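You operate a simulated robot arm through the tools that you are given. There is no shell and no other tool. Be economical: measure what you need, move in short steps, check, and stop when the job is done.

You are at the controls of a simulated robot arm. One attempt, no reset.

JOB
Pump two strokes round the bypass, read the pressure and tag the filter NEW or USED.
Fine: blue and yellow valves open for it, shut after; USED from 1 bar; tag by the filter pot.

It is judged by the outcome, as a careful person would: the job done as asked, and still so three seconds after it is handed in. It fails if anything else is knocked over, pushed out of place, dropped, spilled or broken.

ROBOT AND FRAMES
A 7-joint arm with a fingered hand, fixed in place. Base frame: the origin is at the foot of the arm, x ahead of it, y to its left, z up. Readings come in mm, degrees, newtons and seconds.
Its first joint turns from -166.0 to 166.0 degrees. Payload 3.7 kg.
The TCP is the grasp point between the finger pads, 25 mm short of the fingertips. In the tool frame z runs along the fingers and y along their closing line. Largest opening 88 mm; the body of the gripper starts 29 mm behind the TCP. The gripper is a hand of 5 fingers: y runs from the thumb to the fingers, the wrist lies at [-13, -106, -174] in the tool frame.
Orientation is that of the tool frame in the base frame, as a unit quaternion [x, y, z, w]. With the fingers straight down and the wrist toward the robot, the tool's x, y and z point along [0, 1, 0], [1, 0, 0] and [0, 0, -1] of the base frame.

CONTROLS
- The arm moves only by the tool step_arm. Its argument "series" is a list that holds one entry, the list of rows, each a list of 6 numbers: the shift along the tool's x, y, z in mm, then the turn, a rotation vector about the tool's x, y, z in degrees. In form: [[[x, y, z, ax, ay, az], ...]]. A call has 1 to 20 rows; each row is the pose to reach, as a shift and turn from the pose commanded when the call began, along the tool's axes at that moment. A row lasts 0.2 s, in which the tool goes at most 50 mm and 8.6 degrees; a call with a longer step from one row to the next is refused whole. Where a pose cannot be reached the arm comes as near as it can. A force on the tool above 90 N (or 10 N above the force at the start of the call, whichever is more), or a blocked arm, ends the call early, and 0.2 s more pass. In this call time passes only in rows, and 0.2 s behind the last. The reply holds the time, the measured pose of the TCP, the force on the tool along the base axes, the opening and the grip force, in the units named above and with some noise, with the torque about the TCP (base axes, N m) and any sound that the robot's microphone picked up.
- Cameras (640 x 400 px; columns grow to the right, rows downward): "scene" is fixed at [49.7, -500.7, 1466.2]; the picture's right is [0.51, -0.86, 0.00], its down [-0.41, -0.24, -0.88] and it looks along [0.75, 0.45, -0.48] (base axes); focal length 349 px, centre (320, 200). "wrist" rides on the gripper at [59, -79, -105] in the tool frame; the picture's right is [-0.73, 0.32, -0.61], its down [-0.62, -0.68, 0.38] and it looks along [-0.29, 0.66, 0.70] (tool axes); focal length 234 px, centre (320, 200). There is no depth. A picture from a camera that has moved, and an enlarged one, comes with that camera's place and axes in the base frame and with its lens.
- camera(camera): a new picture of that camera. It takes no simulated time.
- set_fingers(index, middle, ring, little, thumb_bend, thumb_turn): sets how far each is bent, from 0 (flat) to 1 (curled in); at 0.3 the hand is open as for a grip, at 0.7 the pads meet at the TCP. One left out holds its place. A second passes; each finger stops where it meets its share of the squeeze, and holds until it gets a number again. It is the only way to open and close the hand. It gives what a move gives, with no picture; readings hold the bend of each and the force on index, middle, ring, little, thumb and palm. thumb_turn goes from beside the hand (0) to across from the fingers (1), as for a grip.
- enlarge(camera, box): a new picture of the part [left, top, right, bottom] of that camera's present view, enlarged. It takes no simulated time.
- sign_off(): hands the job in; it is judged then, once.

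Work in short steps. Places have to be worked out from the pictures, the camera data and where the tool is seen: move nearer, look again, correct. Check each grasp and each placing, and mend what went wrong. You have 120 turns and 76 pictures in all, those below and enlarged ones among them. Open the gripper and draw the arm clear of the work before you hand the job in, unless the task says otherwise; then end with one line.

The tools are called after ">>>" by a JSON object that holds its "api" and its "payload". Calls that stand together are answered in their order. step_arm: Moves the arm, as the interface text tells. Its arguments: {"type":"object","properties":{"series":{"type":"array"}},"required":["series"]} The other tools are called the same way: set_fingers (index, middle, ring, little, thumb_bend, thumb_turn) moves the fingers one by one; camera (camera) takes a picture; enlarge (camera, box) takes an enlarged picture of a part of a camera's view; sign_off () hands the job in.

At the start:

```text
t: 0.0
eef_pos: [506.3, 25.6, 1224.0]
tool_rot: [0.708, 0.707, 0.0, 0.0]
force: [-0.1, -0.6, 0.3]
moment: [0.04, 0.03, -0.03]
width: 87.7
grip_force: 0.1
shape: jaw
bend: [0.3, 0.3, 0.3, 0.3, 0.3, 0.98]
finger forces: [0.1, 0.0, 0.1, 0.0, 0.0, 0.0]
```

scene: 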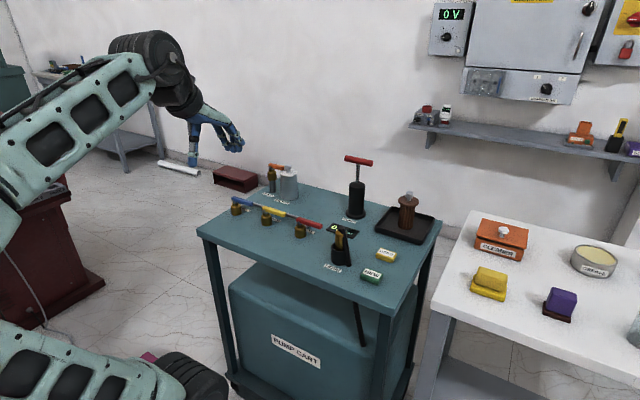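
wrist: 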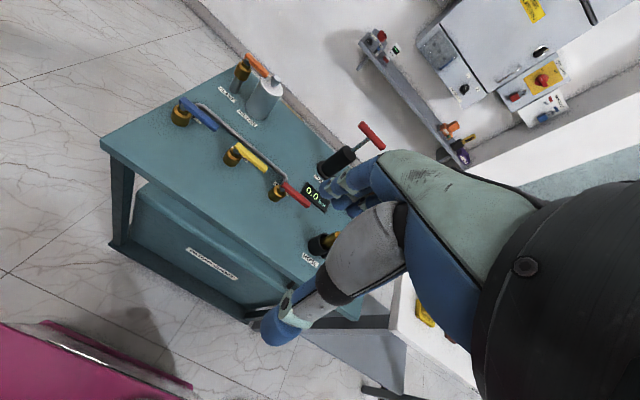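

The cart holds valves, a pump with a red T handle, a gauge and two tags. I'll enlarge the view to identify everything first.

>>> {"api": "enlarge", "payload": {"camera": "scene", "box": [190, 140, 350, 240]}}

>>> {"api": "enlarge", "payload": {"camera": "scene", "box": [300, 140, 460, 300]}}

>>> {"api": "enlarge", "payload": {"camera": "wrist", "box": [150, 40, 390, 280]}}

```text
4.00 times, centred on (270, 190) of scene
camera zoom: at [49.7, -500.7, 1466.2], right [0.51, -0.86, 0.0], down [-0.41, -0.24, -0.88], along [0.75, 0.45, -0.48], focal length 1396 px, centre (520, 240)
```

zoom: 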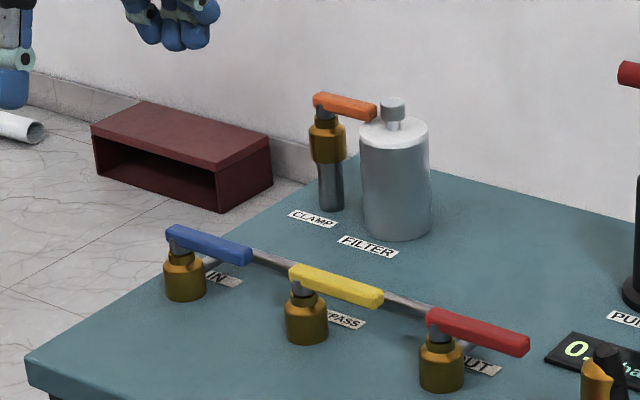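

```text
2.50 times, centred on (380, 220) of scene
camera zoom: at [49.7, -500.7, 1466.2], right [0.51, -0.86, 0.0], down [-0.41, -0.24, -0.88], along [0.75, 0.45, -0.48], focal length 872 px, centre (170, 150)
```

zoom: 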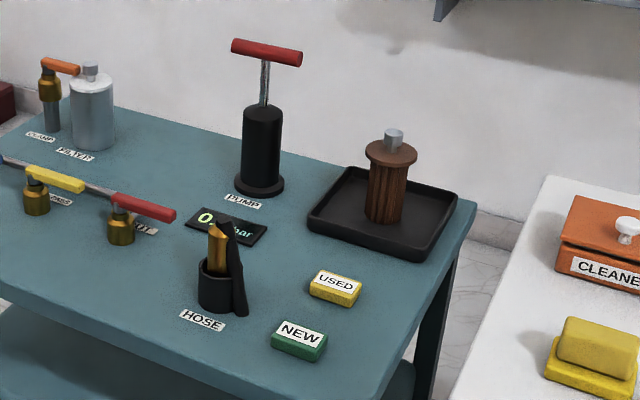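

```text
1.67 times, centred on (270, 160) of wrist
camera zoom: at [427.4, 84.4, 1330.1], right [0.32, -0.73, 0.61], down [-0.68, -0.62, -0.38], along [0.66, -0.29, -0.7], focal length 390 px, centre (403, 267)
```

zoom: 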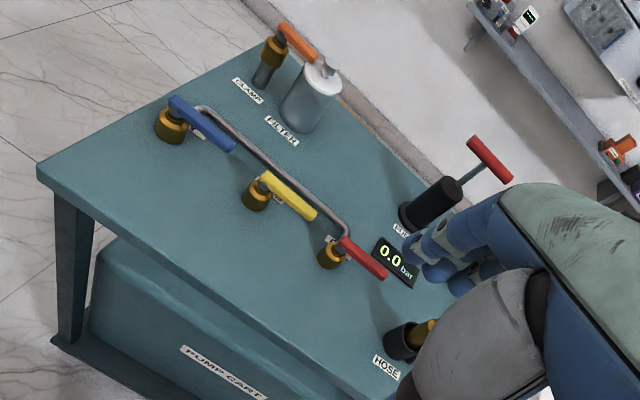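

Triangulating: the valves sit near x≈785 at y≈269 (blue), 140 (yellow) and 16 (red), tops at z≈885, and the levers point along −y. I'll move closer for a better look at the valve and pipe layout.

>>> {"api": "step_arm", "payload": {"series": [[[25, 12, 37, 0, 0, 0], [50, 25, 75, 0, 0, 0], [75, 37, 112, 0, 0, 0], [100, 50, 150, 0, 0, 0]]]}}

>>> {"api": "camera", "payload": {"camera": "wrist"}}

```text
t: 1.0
eef_pos: [555.1, 121.4, 1074.4]
tool_rot: [0.707, 0.707, 0.0, -0.001]
force: [0.6, 0.9, 0.7]
moment: [-0.04, 0.0, 0.02]
width: 87.7
grip_force: 0.2
shape: jaw
bend: [0.3, 0.3, 0.3, 0.3, 0.3, 0.98]
finger forces: [0.1, 0.0, 0.0, 0.0, 0.1, 0.0]
```

```text
70 pictures are left
camera wrist: at [475.5, 180.4, 1180.7], right [0.32, -0.73, 0.61], down [-0.68, -0.62, -0.38], along [0.66, -0.29, -0.7], focal length 234 px, centre (320, 200)
```

wrist: 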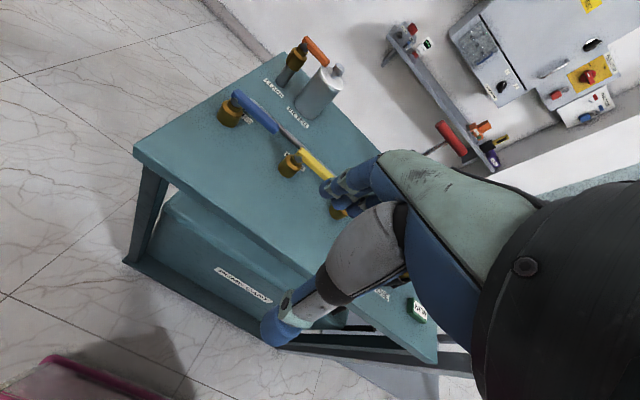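

>>> {"api": "enlarge", "payload": {"camera": "wrist", "box": [200, 30, 380, 220]}}

>>> {"api": "enlarge", "payload": {"camera": "scene", "box": [225, 190, 325, 245]}}

```text
2.11 times, centred on (290, 125) of wrist
camera zoom: at [475.5, 180.4, 1180.7], right [0.32, -0.73, 0.61], down [-0.68, -0.62, -0.38], along [0.66, -0.29, -0.7], focal length 493 px, centre (383, 358)
```

zoom: 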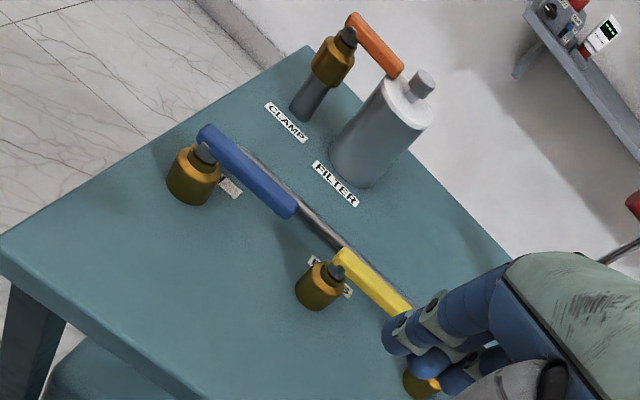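

```text
6.40 times, centred on (275, 218) of scene
camera zoom: at [49.7, -500.7, 1466.2], right [0.51, -0.86, 0.0], down [-0.41, -0.24, -0.88], along [0.75, 0.45, -0.48], focal length 2233 px, centre (608, 88)
```

zoom: 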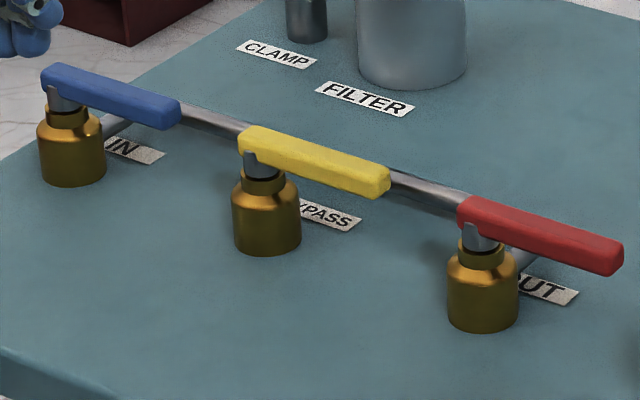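

The brass valves' stubs run +x toward the manifold pipe, so levers along y lie across the flow, meaning shut. I'll hover over the blue lever at about (784, 212) and check alignment.

>>> {"api": "step_arm", "payload": {"series": [[[15, 38, 12, 0, 0, 0], [30, 76, 24, 0, 0, 0], [45, 114, 36, 0, 0, 0], [60, 152, 48, 0, 0, 0], [75, 190, 60, 0, 0, 0], [91, 229, 74, 0, 0, 0]]]}}

>>> {"api": "enlarge", "payload": {"camera": "scene", "box": [190, 110, 350, 250]}}

>>> {"api": "camera", "payload": {"camera": "wrist"}}

```text
t: 2.4
eef_pos: [786.7, 219.7, 1003.0]
tool_rot: [0.706, 0.708, 0.001, 0.001]
force: [0.5, 0.7, 0.1]
moment: [-0.01, -0.02, -0.05]
width: 87.6
grip_force: 0.1
shape: jaw
bend: [0.3, 0.3, 0.3, 0.3, 0.3, 0.98]
finger forces: [0.0, 0.1, 0.0, 0.1, 0.0, 0.0]
```

```text
2.86 times, centred on (270, 180) of scene
camera zoom: at [49.7, -500.7, 1466.2], right [0.51, -0.86, 0.0], down [-0.41, -0.24, -0.88], along [0.75, 0.45, -0.48], focal length 997 px, centre (463, 257)
```

zoom: 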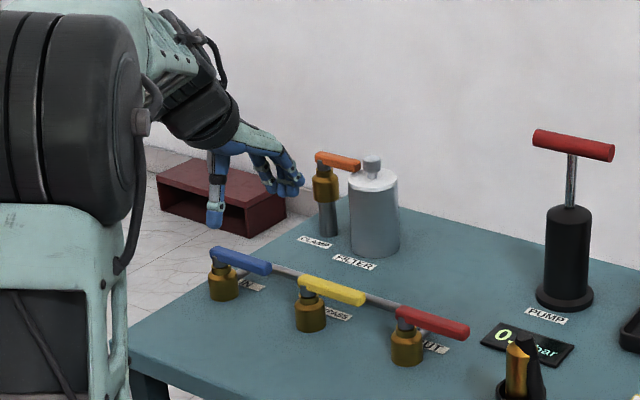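

```text
66 pictures are left
camera wrist: at [706.7, 278.1, 1109.3], right [0.32, -0.73, 0.61], down [-0.68, -0.62, -0.38], along [0.66, -0.29, -0.7], focal length 234 px, centre (320, 200)
```

wrist: 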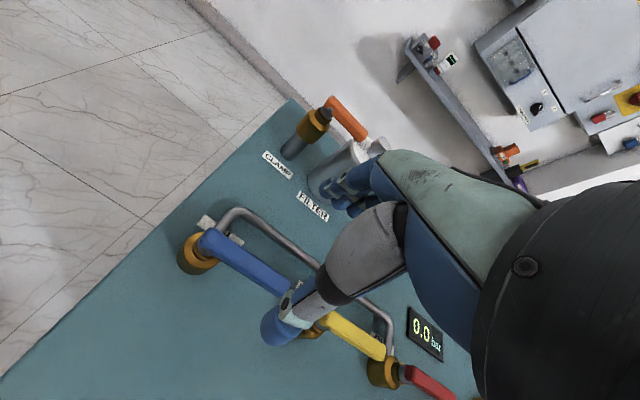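

The lever is at x≈781, from y≈186 to 275, at z≈911. I'll half-close the hand to straddle the lever and check its shape before descending.

>>> {"api": "set_fingers", "payload": {"index": 0.52, "middle": 0.52, "ring": 0.52, "little": 0.52, "thumb_bend": 0.52}}

>>> {"api": "enlarge", "payload": {"camera": "scene", "box": [210, 120, 310, 220]}}

>>> {"api": "enlarge", "payload": {"camera": "wrist", "box": [170, 130, 420, 380]}}

```text
t: 3.4
eef_pos: [786.1, 219.3, 1003.2]
tool_rot: [0.707, 0.707, 0.0, 0.0]
force: [-0.7, -0.4, -0.8]
moment: [0.0, -0.01, 0.02]
width: 37.7
grip_force: 0.1
shape: fingers
bend: [0.52, 0.52, 0.52, 0.52, 0.52, 0.98]
finger forces: [0.0, 0.0, 0.0, 0.0, 0.1, 0.1]
```

```text
4.00 times, centred on (260, 170) of scene
camera zoom: at [49.7, -500.7, 1466.2], right [0.51, -0.86, 0.0], down [-0.41, -0.24, -0.88], along [0.75, 0.45, -0.48], focal length 1396 px, centre (560, 320)
```

zoom: 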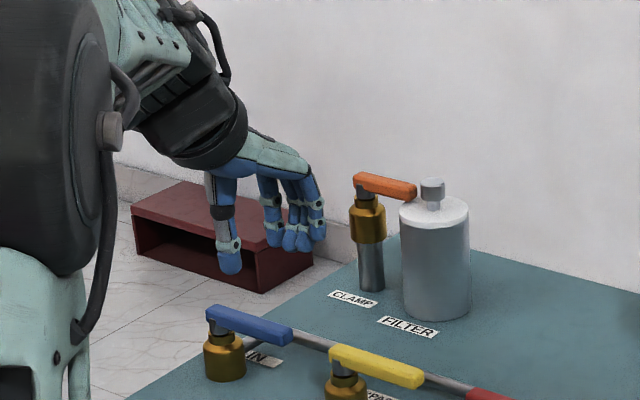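

```text
1.60 times, centred on (295, 255) of wrist
camera zoom: at [706.9, 277.7, 1109.0], right [0.32, -0.73, 0.61], down [-0.68, -0.62, -0.38], along [0.66, -0.29, -0.7], focal length 375 px, centre (360, 112)
```

zoom: 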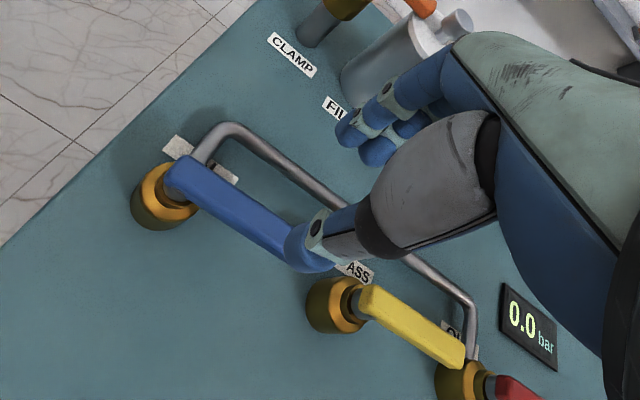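

The hand straddles with about a 38 mm gap. I'll lower it over the lever to z≈920, centred at (782, 209).

>>> {"api": "step_arm", "payload": {"series": [[[-10, -4, 0, 0, 0, 0], [-10, -4, 30, 0, 0, 0], [-10, -4, 60, 0, 0, 0], [-10, -4, 83, 0, 0, 0]]]}}

>>> {"api": "enlarge", "payload": {"camera": "scene", "box": [210, 150, 290, 230]}}

>>> {"api": "camera", "payload": {"camera": "wrist"}}

```text
t: 4.4
eef_pos: [782.3, 206.4, 917.1]
tool_rot: [0.706, 0.708, 0.0, -0.001]
force: [-0.2, 0.5, -0.2]
moment: [0.0, -0.01, -0.01]
width: 37.5
grip_force: 0.1
shape: fingers
bend: [0.52, 0.52, 0.52, 0.52, 0.52, 0.98]
finger forces: [0.0, 0.1, 0.0, 0.0, 0.1, 0.0]
```

```text
5.00 times, centred on (250, 190) of scene
camera zoom: at [49.7, -500.7, 1466.2], right [0.51, -0.86, 0.0], down [-0.41, -0.24, -0.88], along [0.75, 0.45, -0.48], focal length 1744 px, centre (670, 250)
```

zoom: 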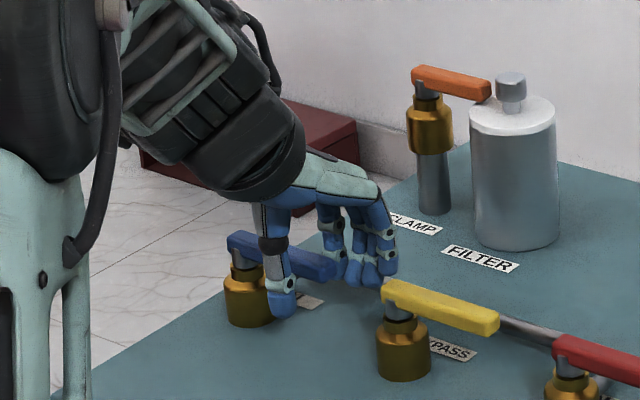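

```text
62 pictures are left
camera wrist: at [703.1, 265.8, 1023.7], right [0.32, -0.73, 0.61], down [-0.68, -0.62, -0.38], along [0.66, -0.29, -0.7], focal length 234 px, centre (320, 200)
```

wrist: 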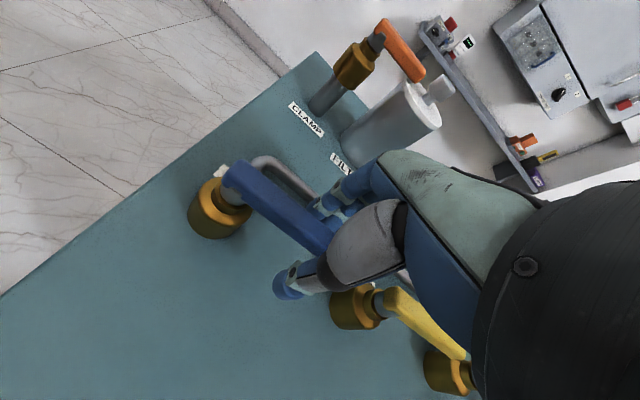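

The lever lies between thumb and fingers. I'll close lightly until it's nearly gripped.

>>> {"api": "set_fingers", "payload": {"index": 0.6, "middle": 0.6, "ring": 0.6, "little": 0.6, "thumb_bend": 0.6}}

```text
t: 5.4
eef_pos: [782.9, 206.8, 918.2]
tool_rot: [0.708, 0.707, 0.0, 0.0]
force: [0.3, 0.8, 0.4]
moment: [0.03, 0.03, 0.01]
width: 20.0
grip_force: 0.1
shape: fingers
bend: [0.6, 0.6, 0.6, 0.6, 0.6, 0.98]
finger forces: [0.0, 0.0, 0.0, 0.0, 0.0, 0.1]
```

Gap is 20 mm with no contact. I'll try a small counter-clockwise turn (lever tip toward +x) about the stem and watch the forces.

>>> {"api": "step_arm", "payload": {"series": [[[0.6, 8.5, 0, 0, 0, -8], [2.4, 16.8, 0, 0, 0, -16]]]}}

```text
t: 6.0
eef_pos: [798.8, 210.2, 916.4]
tool_rot: [0.601, 0.799, 0.0, 0.0]
force: [-12.1, -0.4, 3.6]
moment: [-0.02, 0.13, -0.03]
width: 31.3
grip_force: 5.8
shape: fingers
bend: [0.6, 0.6, 0.6, 0.6, 0.53, 0.95]
finger forces: [0.0, 0.0, 0.0, 0.0, 12.2, 0.0]
```

The thumb was pushed back with 12 N, so check whether the lever moved at all.

>>> {"api": "enlarge", "payload": {"camera": "wrist", "box": [150, 100, 350, 300]}}

```text
2.00 times, centred on (250, 200) of wrist
camera zoom: at [705.5, 245.2, 1022.7], right [0.51, -0.61, 0.61], down [-0.48, -0.79, -0.38], along [0.71, -0.1, -0.7], focal length 468 px, centre (460, 200)
```

zoom: 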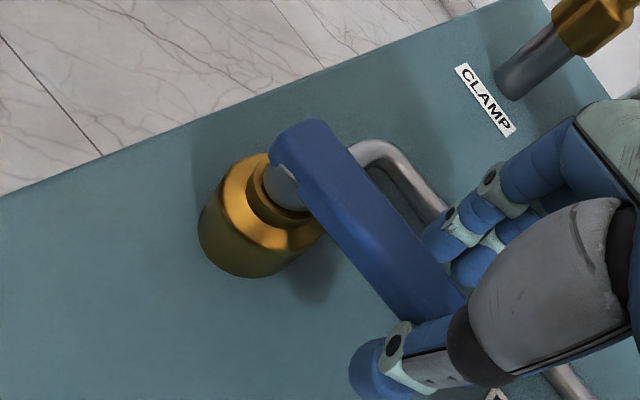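

The lever has barely moved, perhaps against a stop, so I'll try the other direction about the same pivot.

>>> {"api": "step_arm", "payload": {"series": [[[0.6, -8.5, 0, 0, 0, 8], [2.4, -16.8, 0, 0, 0, 16], [5.3, -24.8, 0, 0, 0, 24], [9.3, -32.3, 0, 0, 0, 32]]]}}

>>> {"api": "enlarge", "payload": {"camera": "wrist", "box": [150, 100, 350, 300]}}

```text
t: 7.0
eef_pos: [766.1, 210.3, 915.7]
tool_rot: [0.8, 0.601, 0.0, 0.0]
force: [0.6, 0.1, 0.6]
moment: [0.01, -0.03, 0.0]
width: 21.5
grip_force: 0.6
shape: fingers
bend: [0.59, 0.6, 0.6, 0.6, 0.6, 0.97]
finger forces: [1.0, 0.0, 0.0, 0.0, 0.0, 0.0]
```

```text
2.00 times, centred on (250, 200) of wrist
camera zoom: at [705.2, 288.7, 1022.3], right [0.11, -0.79, 0.61], down [-0.83, -0.41, -0.38], along [0.55, -0.46, -0.7], focal length 468 px, centre (460, 200)
```

zoom: 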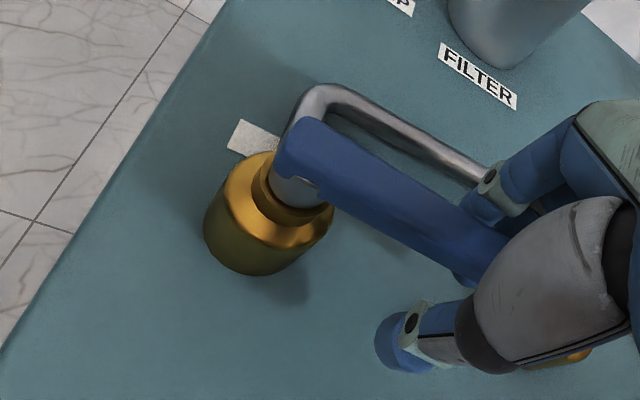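

Clockwise (tip toward −x) turns freely. I'll continue the arc to about 88° total.

>>> {"api": "step_arm", "payload": {"series": [[[0.6, -8.5, 0, 0, 0, 8], [2.4, -16.8, 0, 0, 0, 16], [5.3, -24.8, 0, 0, 0, 24], [9.3, -32.3, 0, 0, 0, 32], [14.3, -39.2, 0, 0, 0, 40], [20.2, -45.3, 0, 0, 0, 48], [26.9, -50.6, 0, 0, 0, 56], [34.3, -54.8, 0, 0, 0, 64], [42.1, -58.0, 0, 0, 0, 72]]]}}

>>> {"api": "enlarge", "payload": {"camera": "scene", "box": [190, 150, 290, 230]}}

>>> {"api": "camera", "payload": {"camera": "wrist"}}

```text
t: 9.0
eef_pos: [720.7, 266.4, 918.3]
tool_rot: [1.0, 0.017, 0.0, 0.001]
force: [0.4, -0.6, -1.2]
moment: [-0.02, 0.01, 0.01]
width: 21.5
grip_force: 0.4
shape: fingers
bend: [0.59, 0.6, 0.6, 0.6, 0.6, 0.97]
finger forces: [0.8, 0.0, 0.0, 0.0, 0.0, 0.0]
```

```text
5.00 times, centred on (240, 190) of scene
camera zoom: at [49.7, -500.7, 1466.2], right [0.51, -0.86, 0.0], down [-0.41, -0.24, -0.88], along [0.75, 0.45, -0.48], focal length 1744 px, centre (720, 250)
```

zoom: 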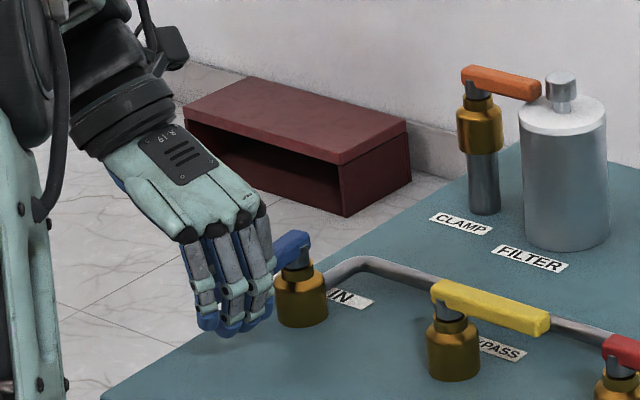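

```text
58 pictures are left
camera wrist: at [775.9, 347.5, 1024.9], right [-0.71, -0.35, 0.61], down [-0.65, 0.66, -0.38], along [-0.27, -0.67, -0.7], focal length 234 px, centre (320, 200)
```

wrist: 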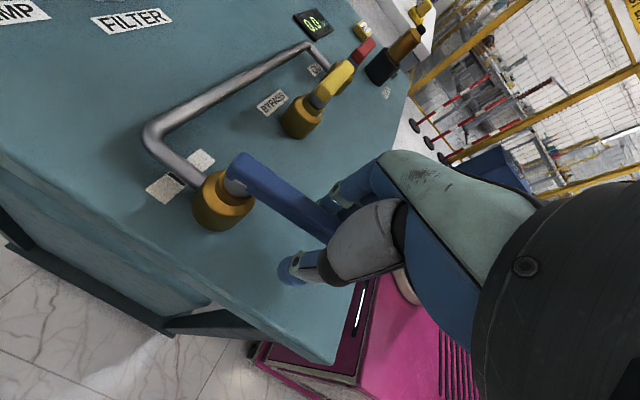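

The lever is nearly at 90°. I'll push slightly further to seat it against its stop.

>>> {"api": "step_arm", "payload": {"series": [[[0.3, -6, 0, 0, 0, 5], [1.2, -12, 0, 0, 0, 10]]]}}

>>> {"api": "enlarge", "payload": {"camera": "wrist", "box": [120, 80, 360, 300]}}

```text
t: 9.6
eef_pos: [723.0, 277.4, 917.3]
tool_rot: [0.998, -0.071, -0.001, 0.0]
force: [0.7, -5.4, 2.5]
moment: [-0.08, -0.03, -0.01]
width: 24.6
grip_force: 2.5
shape: fingers
bend: [0.55, 0.6, 0.6, 0.6, 0.6, 0.97]
finger forces: [4.5, 0.4, 0.0, 0.0, 0.0, 0.0]
```

```text
1.82 times, centred on (240, 190) of wrist
camera zoom: at [790.7, 347.8, 1023.3], right [-0.76, -0.22, 0.61], down [-0.52, 0.76, -0.38], along [-0.38, -0.61, -0.7], focal length 426 px, centre (466, 218)
```

zoom: 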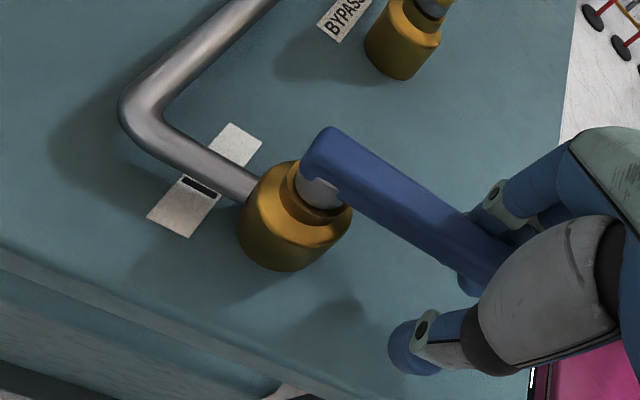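

The force rise shows it is at its stop, with the lever in line with the pipe, so blue is open. I'll back off, loosen the fingers and lift.

>>> {"api": "step_arm", "payload": {"series": [[[0.3, 6, 0, 0, 0, -5]]]}}

>>> {"api": "set_fingers", "payload": {"index": 0.52, "middle": 0.52, "ring": 0.52, "little": 0.52, "thumb_bend": 0.52}}

>>> {"api": "step_arm", "payload": {"series": [[[0, 0, -30, 0, 0, 0], [0, 0, -60, 0, 0, 0], [0, 0, -85, 0, 0, 0]]]}}

```text
t: 10.0
eef_pos: [720.6, 273.0, 916.3]
tool_rot: [1.0, -0.025, -0.001, -0.001]
force: [0.6, -0.1, 0.5]
moment: [0.0, 0.0, 0.01]
width: 21.0
grip_force: 1.0
shape: fingers
bend: [0.59, 0.6, 0.6, 0.6, 0.6, 0.97]
finger forces: [0.6, 0.0, 0.0, 0.1, 0.1, 0.1]
```

```text
t: 11.0
eef_pos: [720.7, 273.8, 915.7]
tool_rot: [1.0, -0.027, 0.0, 0.0]
force: [0.1, -0.5, 0.0]
moment: [0.0, 0.0, 0.03]
width: 36.8
grip_force: 0.0
shape: fingers
bend: [0.52, 0.52, 0.52, 0.52, 0.52, 0.97]
finger forces: [0.1, 0.0, 0.0, 0.0, 0.0, 0.0]
```

```text
t: 11.8
eef_pos: [720.1, 272.8, 1002.7]
tool_rot: [1.0, -0.026, 0.0, 0.0]
force: [0.0, 0.4, -0.6]
moment: [0.03, -0.02, -0.04]
width: 36.7
grip_force: 0.1
shape: fingers
bend: [0.52, 0.52, 0.52, 0.52, 0.52, 0.97]
finger forces: [0.1, 0.1, 0.0, 0.0, 0.1, 0.0]
```

Next is yellow. I'll rotate back to standard orientation and hover over its lever, whose pivot I judge at (781, 136).

>>> {"api": "step_arm", "payload": {"series": [[[6, 16.1, 0, 0, 0, -7.75], [12, 32.2, 0, 0, 0, -15.5], [18, 48.4, 0, 0, 0, -23.25], [24.1, 64.5, 0, 0, 0, -31], [30.1, 80.6, 0, 0, 0, -38.75], [36.1, 96.7, 0, 0, 0, -46.5], [42.1, 112.9, 0, 0, 0, -54.25], [48.1, 129, 0, 0, 0, -62], [54.1, 145.1, 0, 0, 0, -69.75], [60.2, 161.2, 0, 0, 0, -77.5], [66.2, 177.4, 0, 0, 0, -85.25], [72.2, 193.5, 0, 0, 0, -93]]]}}

>>> {"api": "camera", "payload": {"camera": "wrist"}}

>>> {"api": "enlarge", "payload": {"camera": "scene", "box": [210, 130, 330, 250]}}

```text
t: 14.4
eef_pos: [783.9, 75.7, 1001.5]
tool_rot: [0.707, 0.707, 0.001, 0.0]
force: [1.0, 0.5, 0.6]
moment: [0.01, 0.04, -0.03]
width: 36.8
grip_force: 0.0
shape: fingers
bend: [0.52, 0.52, 0.52, 0.52, 0.52, 0.97]
finger forces: [0.0, 0.0, 0.1, 0.0, 0.1, 0.1]
```

```text
56 pictures are left
camera wrist: at [703.7, 134.0, 1107.4], right [0.32, -0.73, 0.61], down [-0.68, -0.62, -0.38], along [0.66, -0.29, -0.7], focal length 234 px, centre (320, 200)
```

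wrist: 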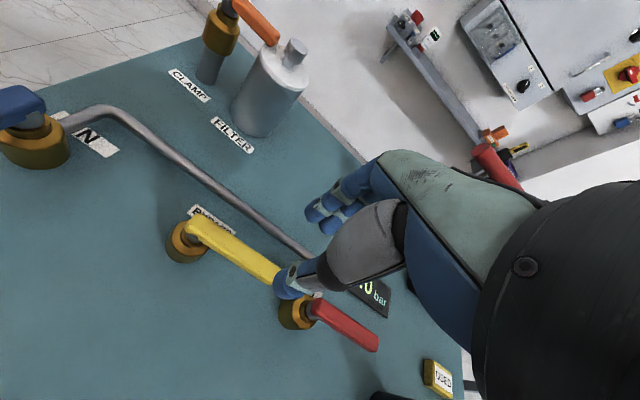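

```text
3.33 times, centred on (270, 190) of scene
camera zoom: at [49.7, -500.7, 1466.2], right [0.51, -0.86, 0.0], down [-0.41, -0.24, -0.88], along [0.75, 0.45, -0.48], focal length 1163 px, centre (487, 233)
```

zoom: 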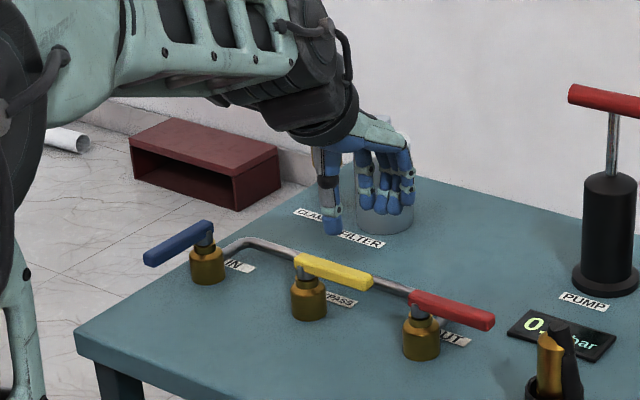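

The yellow lever spans y 59–143 at x≈778. I'll lower over it and close to the same 20 mm gap.

>>> {"api": "step_arm", "payload": {"series": [[[3, -3, 30, 0, 0, 0], [3, -3, 60, 0, 0, 0], [3, -3, 84, 0, 0, 0]]]}}

>>> {"api": "set_fingers", "payload": {"index": 0.6, "middle": 0.6, "ring": 0.6, "little": 0.6, "thumb_bend": 0.6}}

>>> {"api": "camera", "payload": {"camera": "wrist"}}

```text
t: 15.2
eef_pos: [780.9, 78.3, 916.8]
tool_rot: [0.707, 0.707, 0.0, 0.001]
force: [0.1, -1.3, -0.3]
moment: [-0.01, -0.02, -0.02]
width: 36.6
grip_force: 0.1
shape: fingers
bend: [0.52, 0.52, 0.52, 0.52, 0.52, 0.97]
finger forces: [0.0, 0.1, 0.1, 0.1, 0.1, 0.1]
```

```text
t: 16.2
eef_pos: [780.1, 79.4, 917.6]
tool_rot: [0.707, 0.707, -0.001, 0.0]
force: [-0.2, -0.9, -0.3]
moment: [0.02, -0.01, -0.01]
width: 20.3
grip_force: 0.1
shape: fingers
bend: [0.6, 0.6, 0.6, 0.6, 0.6, 0.97]
finger forces: [0.1, 0.0, 0.0, 0.0, 0.0, 0.0]
```

```text
54 pictures are left
camera wrist: at [700.9, 137.7, 1023.3], right [0.32, -0.73, 0.61], down [-0.68, -0.62, -0.38], along [0.66, -0.29, -0.7], focal length 234 px, centre (320, 200)
```

wrist: 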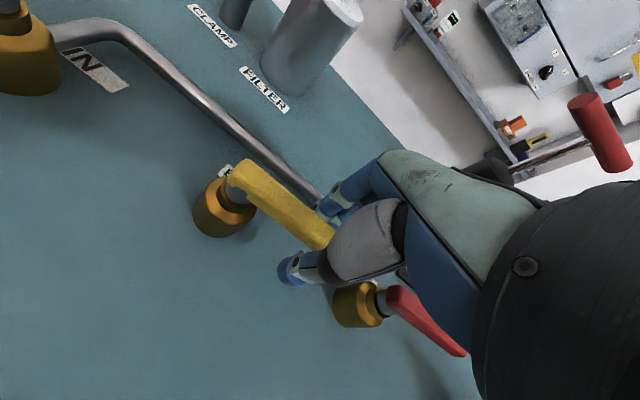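

Turning yellow clockwise, in two parts, watching forces.

>>> {"api": "step_arm", "payload": {"series": [[[0.6, -8.5, 0, 0, 0, 8], [2.4, -16.8, 0, 0, 0, 16], [5.3, -24.8, 0, 0, 0, 24], [9.3, -32.3, 0, 0, 0, 32]]]}}

>>> {"api": "step_arm", "payload": {"series": [[[0.6, -8.5, 0, 0, 0, 8], [2.4, -16.8, 0, 0, 0, 16], [5.3, -24.8, 0, 0, 0, 24], [9.3, -32.3, 0, 0, 0, 32], [14.3, -39.2, 0, 0, 0, 40], [20.2, -45.3, 0, 0, 0, 48], [26.9, -50.6, 0, 0, 0, 56], [32.4, -53.9, 0, 0, 0, 62]]]}}

>>> {"api": "camera", "payload": {"camera": "wrist"}}

```text
t: 17.2
eef_pos: [747.5, 87.8, 918.1]
tool_rot: [0.875, 0.484, 0.0, -0.001]
force: [1.3, 0.1, 0.0]
moment: [0.01, -0.01, -0.04]
width: 21.5
grip_force: 0.4
shape: fingers
bend: [0.59, 0.6, 0.6, 0.6, 0.6, 0.97]
finger forces: [0.8, 0.1, 0.1, 0.1, 0.0, 0.0]
```

```text
t: 19.0
eef_pos: [717.9, 143.0, 918.1]
tool_rot: [0.999, -0.035, 0.001, 0.0]
force: [1.0, -1.2, -0.3]
moment: [0.02, -0.01, 0.0]
width: 21.1
grip_force: 0.5
shape: fingers
bend: [0.59, 0.6, 0.6, 0.6, 0.6, 0.97]
finger forces: [0.7, 0.0, 0.0, 0.0, 0.0, 0.1]
```

```text
53 pictures are left
camera wrist: at [781.3, 217.5, 1023.9], right [-0.75, -0.27, 0.61], down [-0.57, 0.72, -0.38], along [-0.34, -0.63, -0.7], focal length 234 px, centre (320, 200)
```

wrist: 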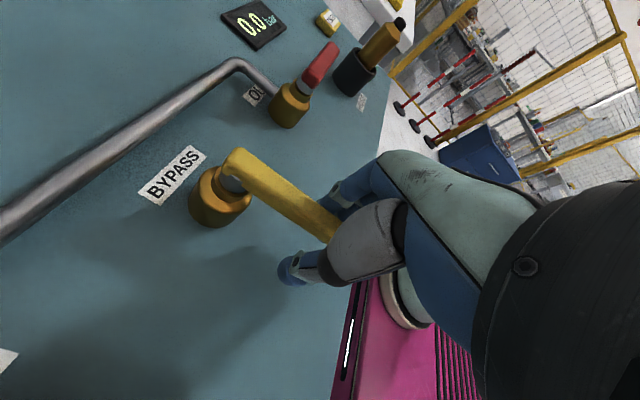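

Nearly there. I'll push to the stop, then back off.

>>> {"api": "step_arm", "payload": {"series": [[[0.3, -6, 0, 0, 0, 4], [0.9, -10, 0, 0, 0, 7]]]}}

>>> {"api": "enlarge", "payload": {"camera": "scene", "box": [200, 150, 330, 250]}}

```text
t: 19.6
eef_pos: [719.8, 152.2, 918.1]
tool_rot: [0.995, -0.096, 0.0, -0.001]
force: [2.9, -11.4, 0.5]
moment: [-0.06, -0.01, 0.09]
width: 28.3
grip_force: 6.1
shape: fingers
bend: [0.52, 0.57, 0.6, 0.6, 0.6, 0.97]
finger forces: [8.4, 3.3, 0.0, 0.0, 0.0, 0.0]
```

```text
4.00 times, centred on (265, 200) of scene
camera zoom: at [49.7, -500.7, 1466.2], right [0.51, -0.86, 0.0], down [-0.41, -0.24, -0.88], along [0.75, 0.45, -0.48], focal length 1396 px, centre (540, 200)
```

zoom: 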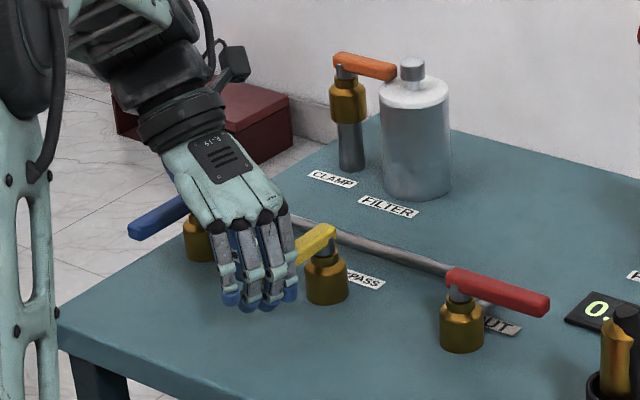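

Yellow is at its stop. Back off, open fully and lift.

>>> {"api": "step_arm", "payload": {"series": [[[0.9, 10, 0, 0, 0, -7]]]}}

>>> {"api": "set_fingers", "payload": {"index": 0.52, "middle": 0.52, "ring": 0.52, "little": 0.52, "thumb_bend": 0.52}}

>>> {"api": "step_arm", "payload": {"series": [[[0, 0, -45, 0, 0, 0], [0, 0, -90, 0, 0, 0], [0, 0, -135, 0, 0, 0], [0, 0, -180, 0, 0, 0], [0, 0, -225, 0, 0, 0]]]}}

>>> {"api": "enlarge", "payload": {"camera": "scene", "box": [220, 140, 440, 280]}}

```text
t: 20.0
eef_pos: [718.3, 143.5, 917.5]
tool_rot: [0.999, -0.033, 0.0, -0.001]
force: [-0.1, -0.2, -0.6]
moment: [-0.02, 0.0, -0.01]
width: 21.3
grip_force: 0.7
shape: fingers
bend: [0.59, 0.6, 0.6, 0.6, 0.6, 0.97]
finger forces: [0.8, 0.0, 0.1, 0.0, 0.0, 0.1]
```

```text
t: 21.0
eef_pos: [718.8, 144.3, 917.1]
tool_rot: [0.999, -0.035, 0.0, 0.0]
force: [-0.5, 0.1, 0.3]
moment: [-0.03, 0.02, -0.01]
width: 37.0
grip_force: 0.0
shape: fingers
bend: [0.52, 0.52, 0.52, 0.52, 0.52, 0.97]
finger forces: [0.0, 0.0, 0.1, 0.1, 0.0, 0.1]
```

```text
t: 22.2
eef_pos: [721.0, 140.9, 1143.2]
tool_rot: [0.999, -0.035, -0.001, 0.001]
force: [0.6, 0.5, 0.0]
moment: [0.05, -0.03, 0.01]
width: 36.8
grip_force: 0.1
shape: fingers
bend: [0.52, 0.52, 0.52, 0.52, 0.52, 0.97]
finger forces: [0.1, 0.0, 0.0, 0.0, 0.1, 0.0]
```

```text
2.86 times, centred on (330, 210) of scene
camera zoom: at [49.7, -500.7, 1466.2], right [0.51, -0.86, 0.0], down [-0.41, -0.24, -0.88], along [0.75, 0.45, -0.48], focal length 997 px, centre (291, 171)
```

zoom: 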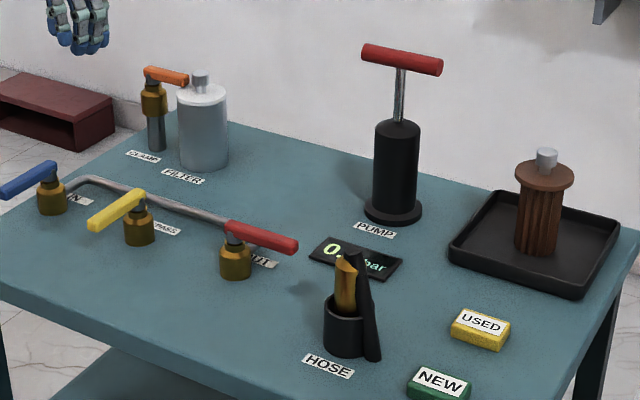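

Both valves are open. The pump's T-bar is triangulated at about (978, −86, 1052), lying along y. I'll turn the hand back to standard orientation and move near it at a safe height.

>>> {"api": "step_arm", "payload": {"series": [[[12, 18.1, 0, 0, 0, -7.83], [24.1, 36.2, 0, 0, 0, -15.67], [36.1, 54.4, 0, 0, 0, -23.5], [48.2, 72.5, 0, 0, 0, -31.33], [60.2, 90.6, 0, 0, 0, -39.17], [72.2, 108.8, 0, 0, 0, -47], [84.3, 126.9, 0, 0, 0, -54.83], [96.3, 145, 0, 0, 0, -62.67], [108.4, 163.1, 0, 0, 0, -70.5], [120.4, 181.2, 0, 0, 0, -78.33], [132.5, 199.4, 0, 0, 0, -86.17], [144.5, 217.5, 0, 0, 0, -94]]]}}

>>> {"api": "camera", "payload": {"camera": "wrist"}}

```text
t: 24.8
eef_pos: [850.3, -85.7, 1141.6]
tool_rot: [0.707, 0.707, 0.001, -0.001]
force: [-0.5, 0.5, 0.1]
moment: [-0.01, 0.04, -0.04]
width: 36.6
grip_force: 0.0
shape: fingers
bend: [0.52, 0.52, 0.52, 0.52, 0.52, 0.97]
finger forces: [0.0, 0.0, 0.1, 0.1, 0.0, 0.0]
```

```text
50 pictures are left
camera wrist: at [770.3, -26.3, 1247.6], right [0.32, -0.73, 0.61], down [-0.68, -0.62, -0.38], along [0.66, -0.29, -0.7], focal length 234 px, centre (320, 200)
```

wrist: 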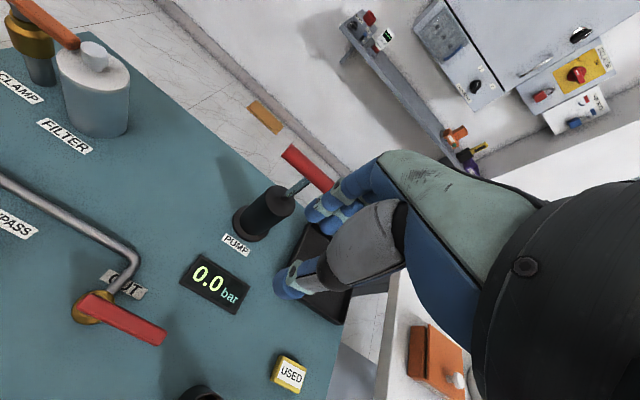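

Handle confirmed at x≈981, with its +y end near y≈−44. I'll open the hand and move above it.

>>> {"api": "set_fingers", "payload": {"index": 0.4, "middle": 0.4, "ring": 0.4, "little": 0.4, "thumb_bend": 0.4}}

>>> {"api": "step_arm", "payload": {"series": [[[0, 43, 0, 0, 0, 0], [0, 86, 0, 0, 0, 0], [0, 129, 0, 0, 0, 0]]]}}

>>> {"api": "enlarge", "payload": {"camera": "scene", "box": [280, 80, 440, 240]}}

>>> {"api": "camera", "payload": {"camera": "wrist"}}

```text
t: 25.8
eef_pos: [849.6, -85.0, 1141.6]
tool_rot: [0.708, 0.707, 0.001, 0.0]
force: [0.1, 0.0, 0.2]
moment: [-0.02, 0.04, 0.02]
width: 62.9
grip_force: 0.1
shape: fingers
bend: [0.4, 0.4, 0.4, 0.4, 0.4, 0.97]
finger forces: [0.0, 0.1, 0.0, 0.0, 0.0, 0.0]
```

```text
t: 26.6
eef_pos: [978.6, -84.2, 1143.6]
tool_rot: [0.707, 0.708, 0.0, 0.001]
force: [1.0, 0.1, 0.8]
moment: [-0.03, 0.0, 0.01]
width: 63.4
grip_force: 0.1
shape: fingers
bend: [0.4, 0.4, 0.4, 0.4, 0.4, 0.97]
finger forces: [0.0, 0.0, 0.0, 0.0, 0.0, 0.1]
```

```text
2.50 times, centred on (360, 160) of scene
camera zoom: at [49.7, -500.7, 1466.2], right [0.51, -0.86, 0.0], down [-0.41, -0.24, -0.88], along [0.75, 0.45, -0.48], focal length 872 px, centre (220, 300)
```

zoom: 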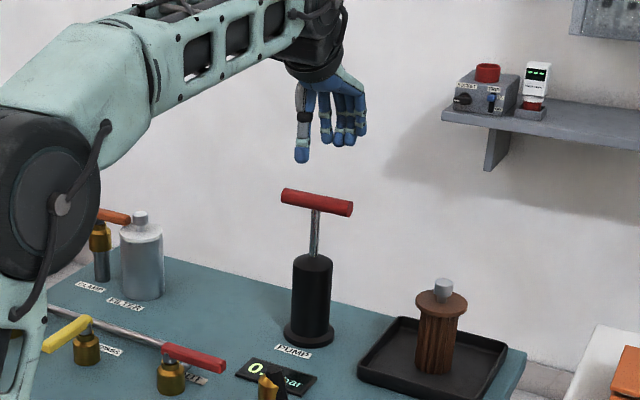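

```text
48 pictures are left
camera wrist: at [898.6, -24.2, 1249.1], right [0.32, -0.73, 0.61], down [-0.68, -0.62, -0.38], along [0.66, -0.29, -0.69], focal length 234 px, centre (320, 200)
```

wrist: 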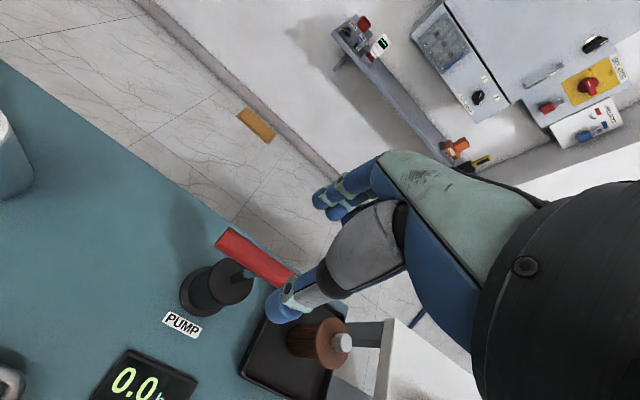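

Aligned with the bar (x≈980, y −46 to about −123). I'll descend to put the bar near the fingertips.

>>> {"api": "step_arm", "payload": {"series": [[[0, 1, 30, 0, 0, 0], [0, 1, 60, 0, 0, 0], [0, 1, 84, 0, 0, 0]]]}}

>>> {"api": "enlarge", "payload": {"camera": "scene", "box": [310, 110, 410, 210]}}

```text
t: 27.4
eef_pos: [981.7, -82.3, 1058.1]
tool_rot: [0.707, 0.707, 0.0, 0.0]
force: [-0.3, -0.1, 0.5]
moment: [0.02, -0.02, 0.0]
width: 63.2
grip_force: 0.0
shape: fingers
bend: [0.4, 0.4, 0.4, 0.4, 0.4, 0.97]
finger forces: [0.0, 0.0, 0.0, 0.0, 0.0, 0.1]
```

```text
4.00 times, centred on (360, 160) of scene
camera zoom: at [49.7, -500.7, 1466.2], right [0.51, -0.86, 0.0], down [-0.41, -0.24, -0.88], along [0.75, 0.45, -0.48], focal length 1396 px, centre (160, 360)
```

zoom: 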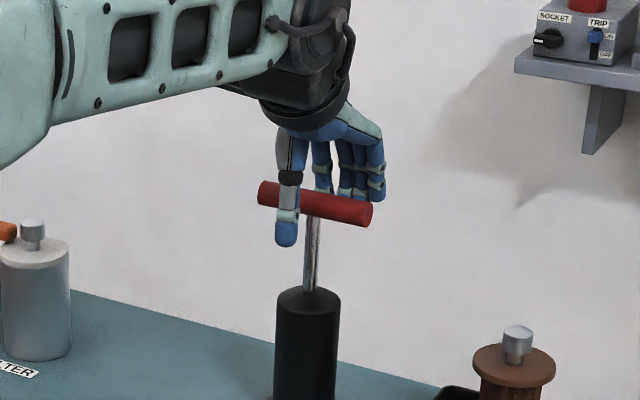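

The bar is between thumb and fingers, so close the grip.

>>> {"api": "set_fingers", "payload": {"index": 0.66, "middle": 0.66, "ring": 0.66, "little": 0.66, "thumb_bend": 0.66}}

>>> {"api": "enlarge", "payload": {"camera": "scene", "box": [310, 110, 410, 210]}}

```text
t: 28.4
eef_pos: [982.1, -81.9, 1057.5]
tool_rot: [0.707, 0.707, 0.0, 0.0]
force: [0.6, -0.3, -0.4]
moment: [0.02, -0.01, 0.02]
width: 8.5
grip_force: 1.3
shape: fingers
bend: [0.66, 0.66, 0.66, 0.65, 0.65, 0.97]
finger forces: [0.1, 0.0, 0.1, 0.7, 0.8, 0.1]
```

```text
4.00 times, centred on (360, 160) of scene
camera zoom: at [49.7, -500.7, 1466.2], right [0.51, -0.86, 0.0], down [-0.41, -0.24, -0.88], along [0.75, 0.45, -0.48], focal length 1396 px, centre (160, 360)
```

zoom: 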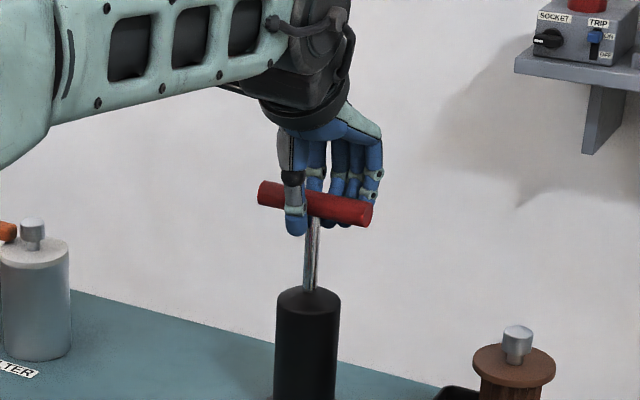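

Light contact only so far. Squeeze more firmly.

>>> {"api": "set_fingers", "payload": {"index": 0.85, "middle": 0.85, "ring": 0.85, "little": 0.85, "thumb_bend": 0.8}}

>>> {"api": "enlarge", "payload": {"camera": "scene", "box": [310, 110, 410, 210]}}

```text
t: 29.4
eef_pos: [983.1, -81.7, 1054.4]
tool_rot: [0.707, 0.707, -0.001, -0.002]
force: [24.6, -4.4, -25.3]
moment: [0.25, -0.28, 0.82]
width: 0.1
grip_force: 33.4
shape: fingers
bend: [0.76, 0.74, 0.73, 0.72, 0.71, 0.97]
finger forces: [12.1, 11.4, 13.3, 15.8, 13.9, 0.0]
```

```text
4.00 times, centred on (360, 160) of scene
camera zoom: at [49.7, -500.7, 1466.2], right [0.51, -0.86, 0.0], down [-0.41, -0.24, -0.88], along [0.75, 0.45, -0.48], focal length 1396 px, centre (160, 360)
```

zoom: 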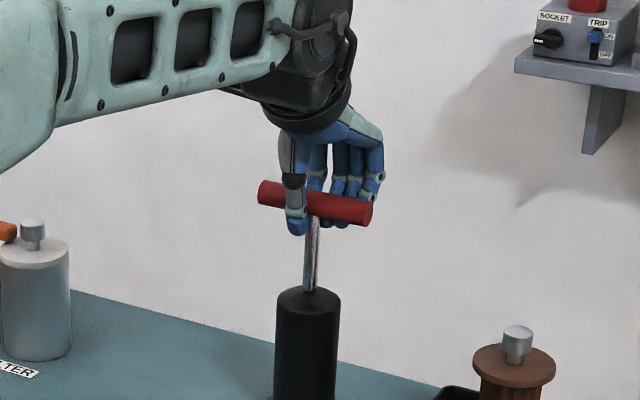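

A firm grip with the fingers curled beneath the bar. Now a slow downstroke of 30 mm first to feel the resistance.

>>> {"api": "step_arm", "payload": {"series": [[[0, 0, 10, 0, 0, 0], [0, 0, 20, 0, 0, 0], [0, 0, 30, 0, 0, 0]]]}}

>>> {"api": "enlarge", "payload": {"camera": "scene", "box": [310, 120, 410, 220]}}

>>> {"api": "camera", "payload": {"camera": "wrist"}}

```text
t: 30.2
eef_pos: [982.4, -82.3, 1029.2]
tool_rot: [0.706, 0.708, 0.001, 0.0]
force: [39.5, -0.5, 5.0]
moment: [0.13, -0.46, 0.9]
width: 0.0
grip_force: 34.5
shape: fingers
bend: [0.77, 0.75, 0.74, 0.72, 0.73, 0.97]
finger forces: [14.2, 16.0, 9.5, 15.2, 12.7, 0.1]
```

```text
4.00 times, centred on (360, 170) of scene
camera zoom: at [49.7, -500.7, 1466.2], right [0.51, -0.86, 0.0], down [-0.41, -0.24, -0.88], along [0.75, 0.45, -0.48], focal length 1396 px, centre (160, 320)
```

zoom: 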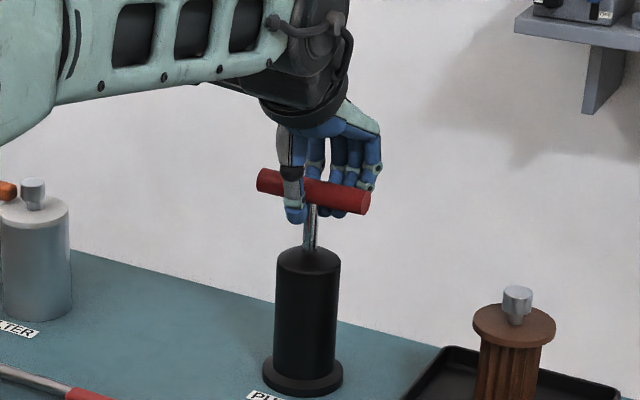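

```text
43 pictures are left
camera wrist: at [902.0, -23.6, 1135.4], right [0.32, -0.73, 0.61], down [-0.68, -0.62, -0.39], along [0.66, -0.29, -0.69], focal length 234 px, centre (320, 200)
```

wrist: 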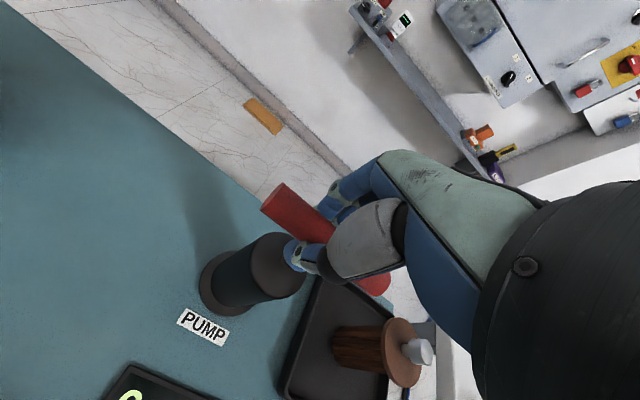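

The handle moves with the hand. There's a side load in +x, so I'll ease 4 mm that way while continuing down.

>>> {"api": "step_arm", "payload": {"series": [[[0, 3, 8, 0, 0, 0], [0, 4, 16, 0, 0, 0], [0, 4, 24, 0, 0, 0]]]}}

>>> {"api": "enlarge", "payload": {"camera": "scene", "box": [310, 120, 410, 220]}}

```text
t: 31.0
eef_pos: [984.2, -82.1, 1004.1]
tool_rot: [0.706, 0.708, 0.001, -0.001]
force: [19.2, 5.3, 9.4]
moment: [0.23, -0.28, 0.78]
width: 0.2
grip_force: 32.1
shape: fingers
bend: [0.77, 0.75, 0.74, 0.73, 0.73, 0.96]
finger forces: [15.1, 12.4, 7.6, 11.1, 18.5, 0.0]
```

```text
4.00 times, centred on (360, 170) of scene
camera zoom: at [49.7, -500.7, 1466.2], right [0.51, -0.86, 0.0], down [-0.41, -0.24, -0.88], along [0.75, 0.45, -0.48], focal length 1396 px, centre (160, 320)
```

zoom: 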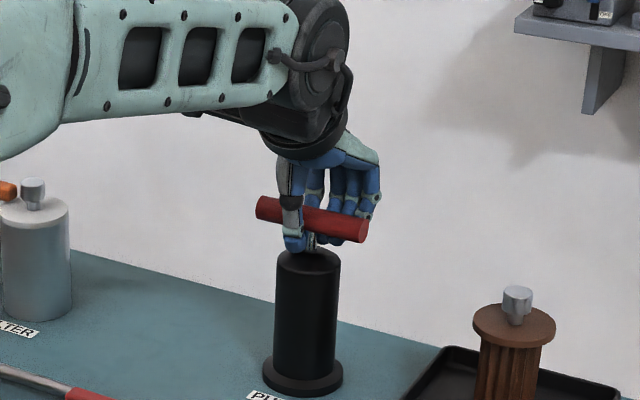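

About 50 mm down so far. Pressing gently further to find the end of stroke.

>>> {"api": "step_arm", "payload": {"series": [[[0, 0, 4, 0, 0, 0], [0, 0, 8, 0, 0, 0], [0, 0, 12, 0, 0, 0]]]}}

>>> {"api": "enlarge", "payload": {"camera": "scene", "box": [320, 150, 400, 220]}}

```text
t: 31.8
eef_pos: [983.6, -83.9, 1003.7]
tool_rot: [0.707, 0.708, 0.006, 0.006]
force: [18.9, 11.7, 72.7]
moment: [0.59, 0.72, 0.91]
width: 0.0
grip_force: 61.5
shape: fingers
bend: [0.77, 0.75, 0.74, 0.73, 0.78, 0.96]
finger forces: [19.5, 13.9, 7.7, 12.6, 69.0, 0.0]
```

```text
5.71 times, centred on (360, 185) of scene
camera zoom: at [49.7, -500.7, 1466.2], right [0.51, -0.86, 0.0], down [-0.41, -0.24, -0.88], along [0.75, 0.45, -0.48], focal length 1994 px, centre (91, 286)
```

zoom: 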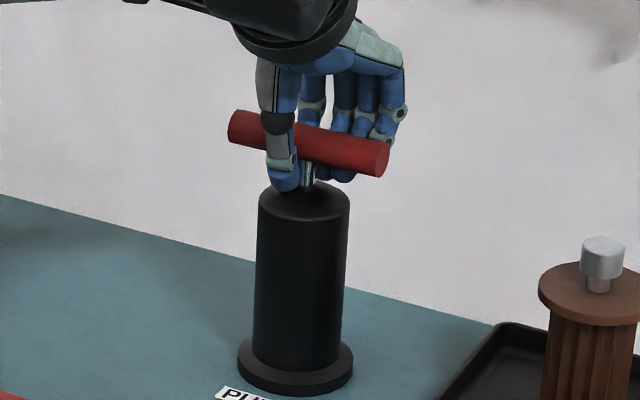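

The thumb carries 69 N, so it's pressing on the barrel, not at the end of the stroke. I'll back off, open the hand, and finish the stroke with the palm on the bar and the fingers straddling the barrel.

>>> {"api": "step_arm", "payload": {"series": [[[0, 0, -6, 0, 0, 0], [0, 0, -11, 0, 0, 0]]]}}

>>> {"api": "set_fingers", "payload": {"index": 0.3, "middle": 0.3, "ring": 0.3, "little": 0.3, "thumb_bend": 0.3}}

>>> {"api": "enlarge", "payload": {"camera": "scene", "box": [320, 130, 400, 220]}}

```text
t: 32.4
eef_pos: [984.0, -83.0, 1003.1]
tool_rot: [0.707, 0.707, 0.001, 0.001]
force: [27.8, 12.3, 28.9]
moment: [0.43, -0.08, 0.77]
width: 0.1
grip_force: 41.5
shape: fingers
bend: [0.78, 0.75, 0.74, 0.73, 0.76, 0.96]
finger forces: [20.8, 13.0, 7.7, 11.3, 30.9, 0.0]
```

```text
t: 33.4
eef_pos: [982.9, -84.3, 1001.3]
tool_rot: [0.707, 0.707, 0.0, -0.001]
force: [-0.2, -0.7, 3.5]
moment: [0.01, 0.05, 0.02]
width: 84.4
grip_force: 0.7
shape: fingers
bend: [0.3, 0.3, 0.3, 0.3, 0.3, 0.97]
finger forces: [0.1, 0.0, 0.0, 0.0, 0.1, 2.2]
```

```text
4.44 times, centred on (360, 175) of scene
camera zoom: at [49.7, -500.7, 1466.2], right [0.51, -0.86, 0.0], down [-0.41, -0.24, -0.88], along [0.75, 0.45, -0.48], focal length 1550 px, centre (142, 311)
```

zoom: 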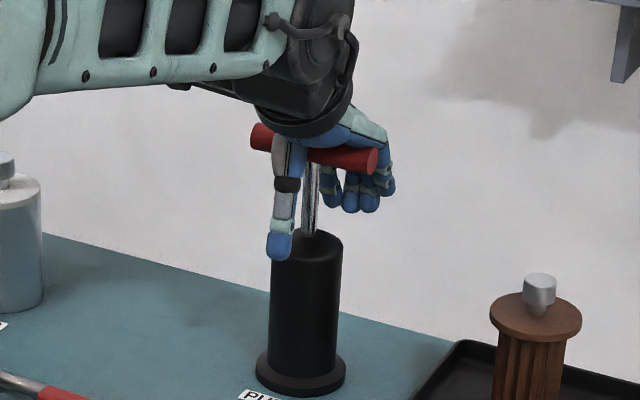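

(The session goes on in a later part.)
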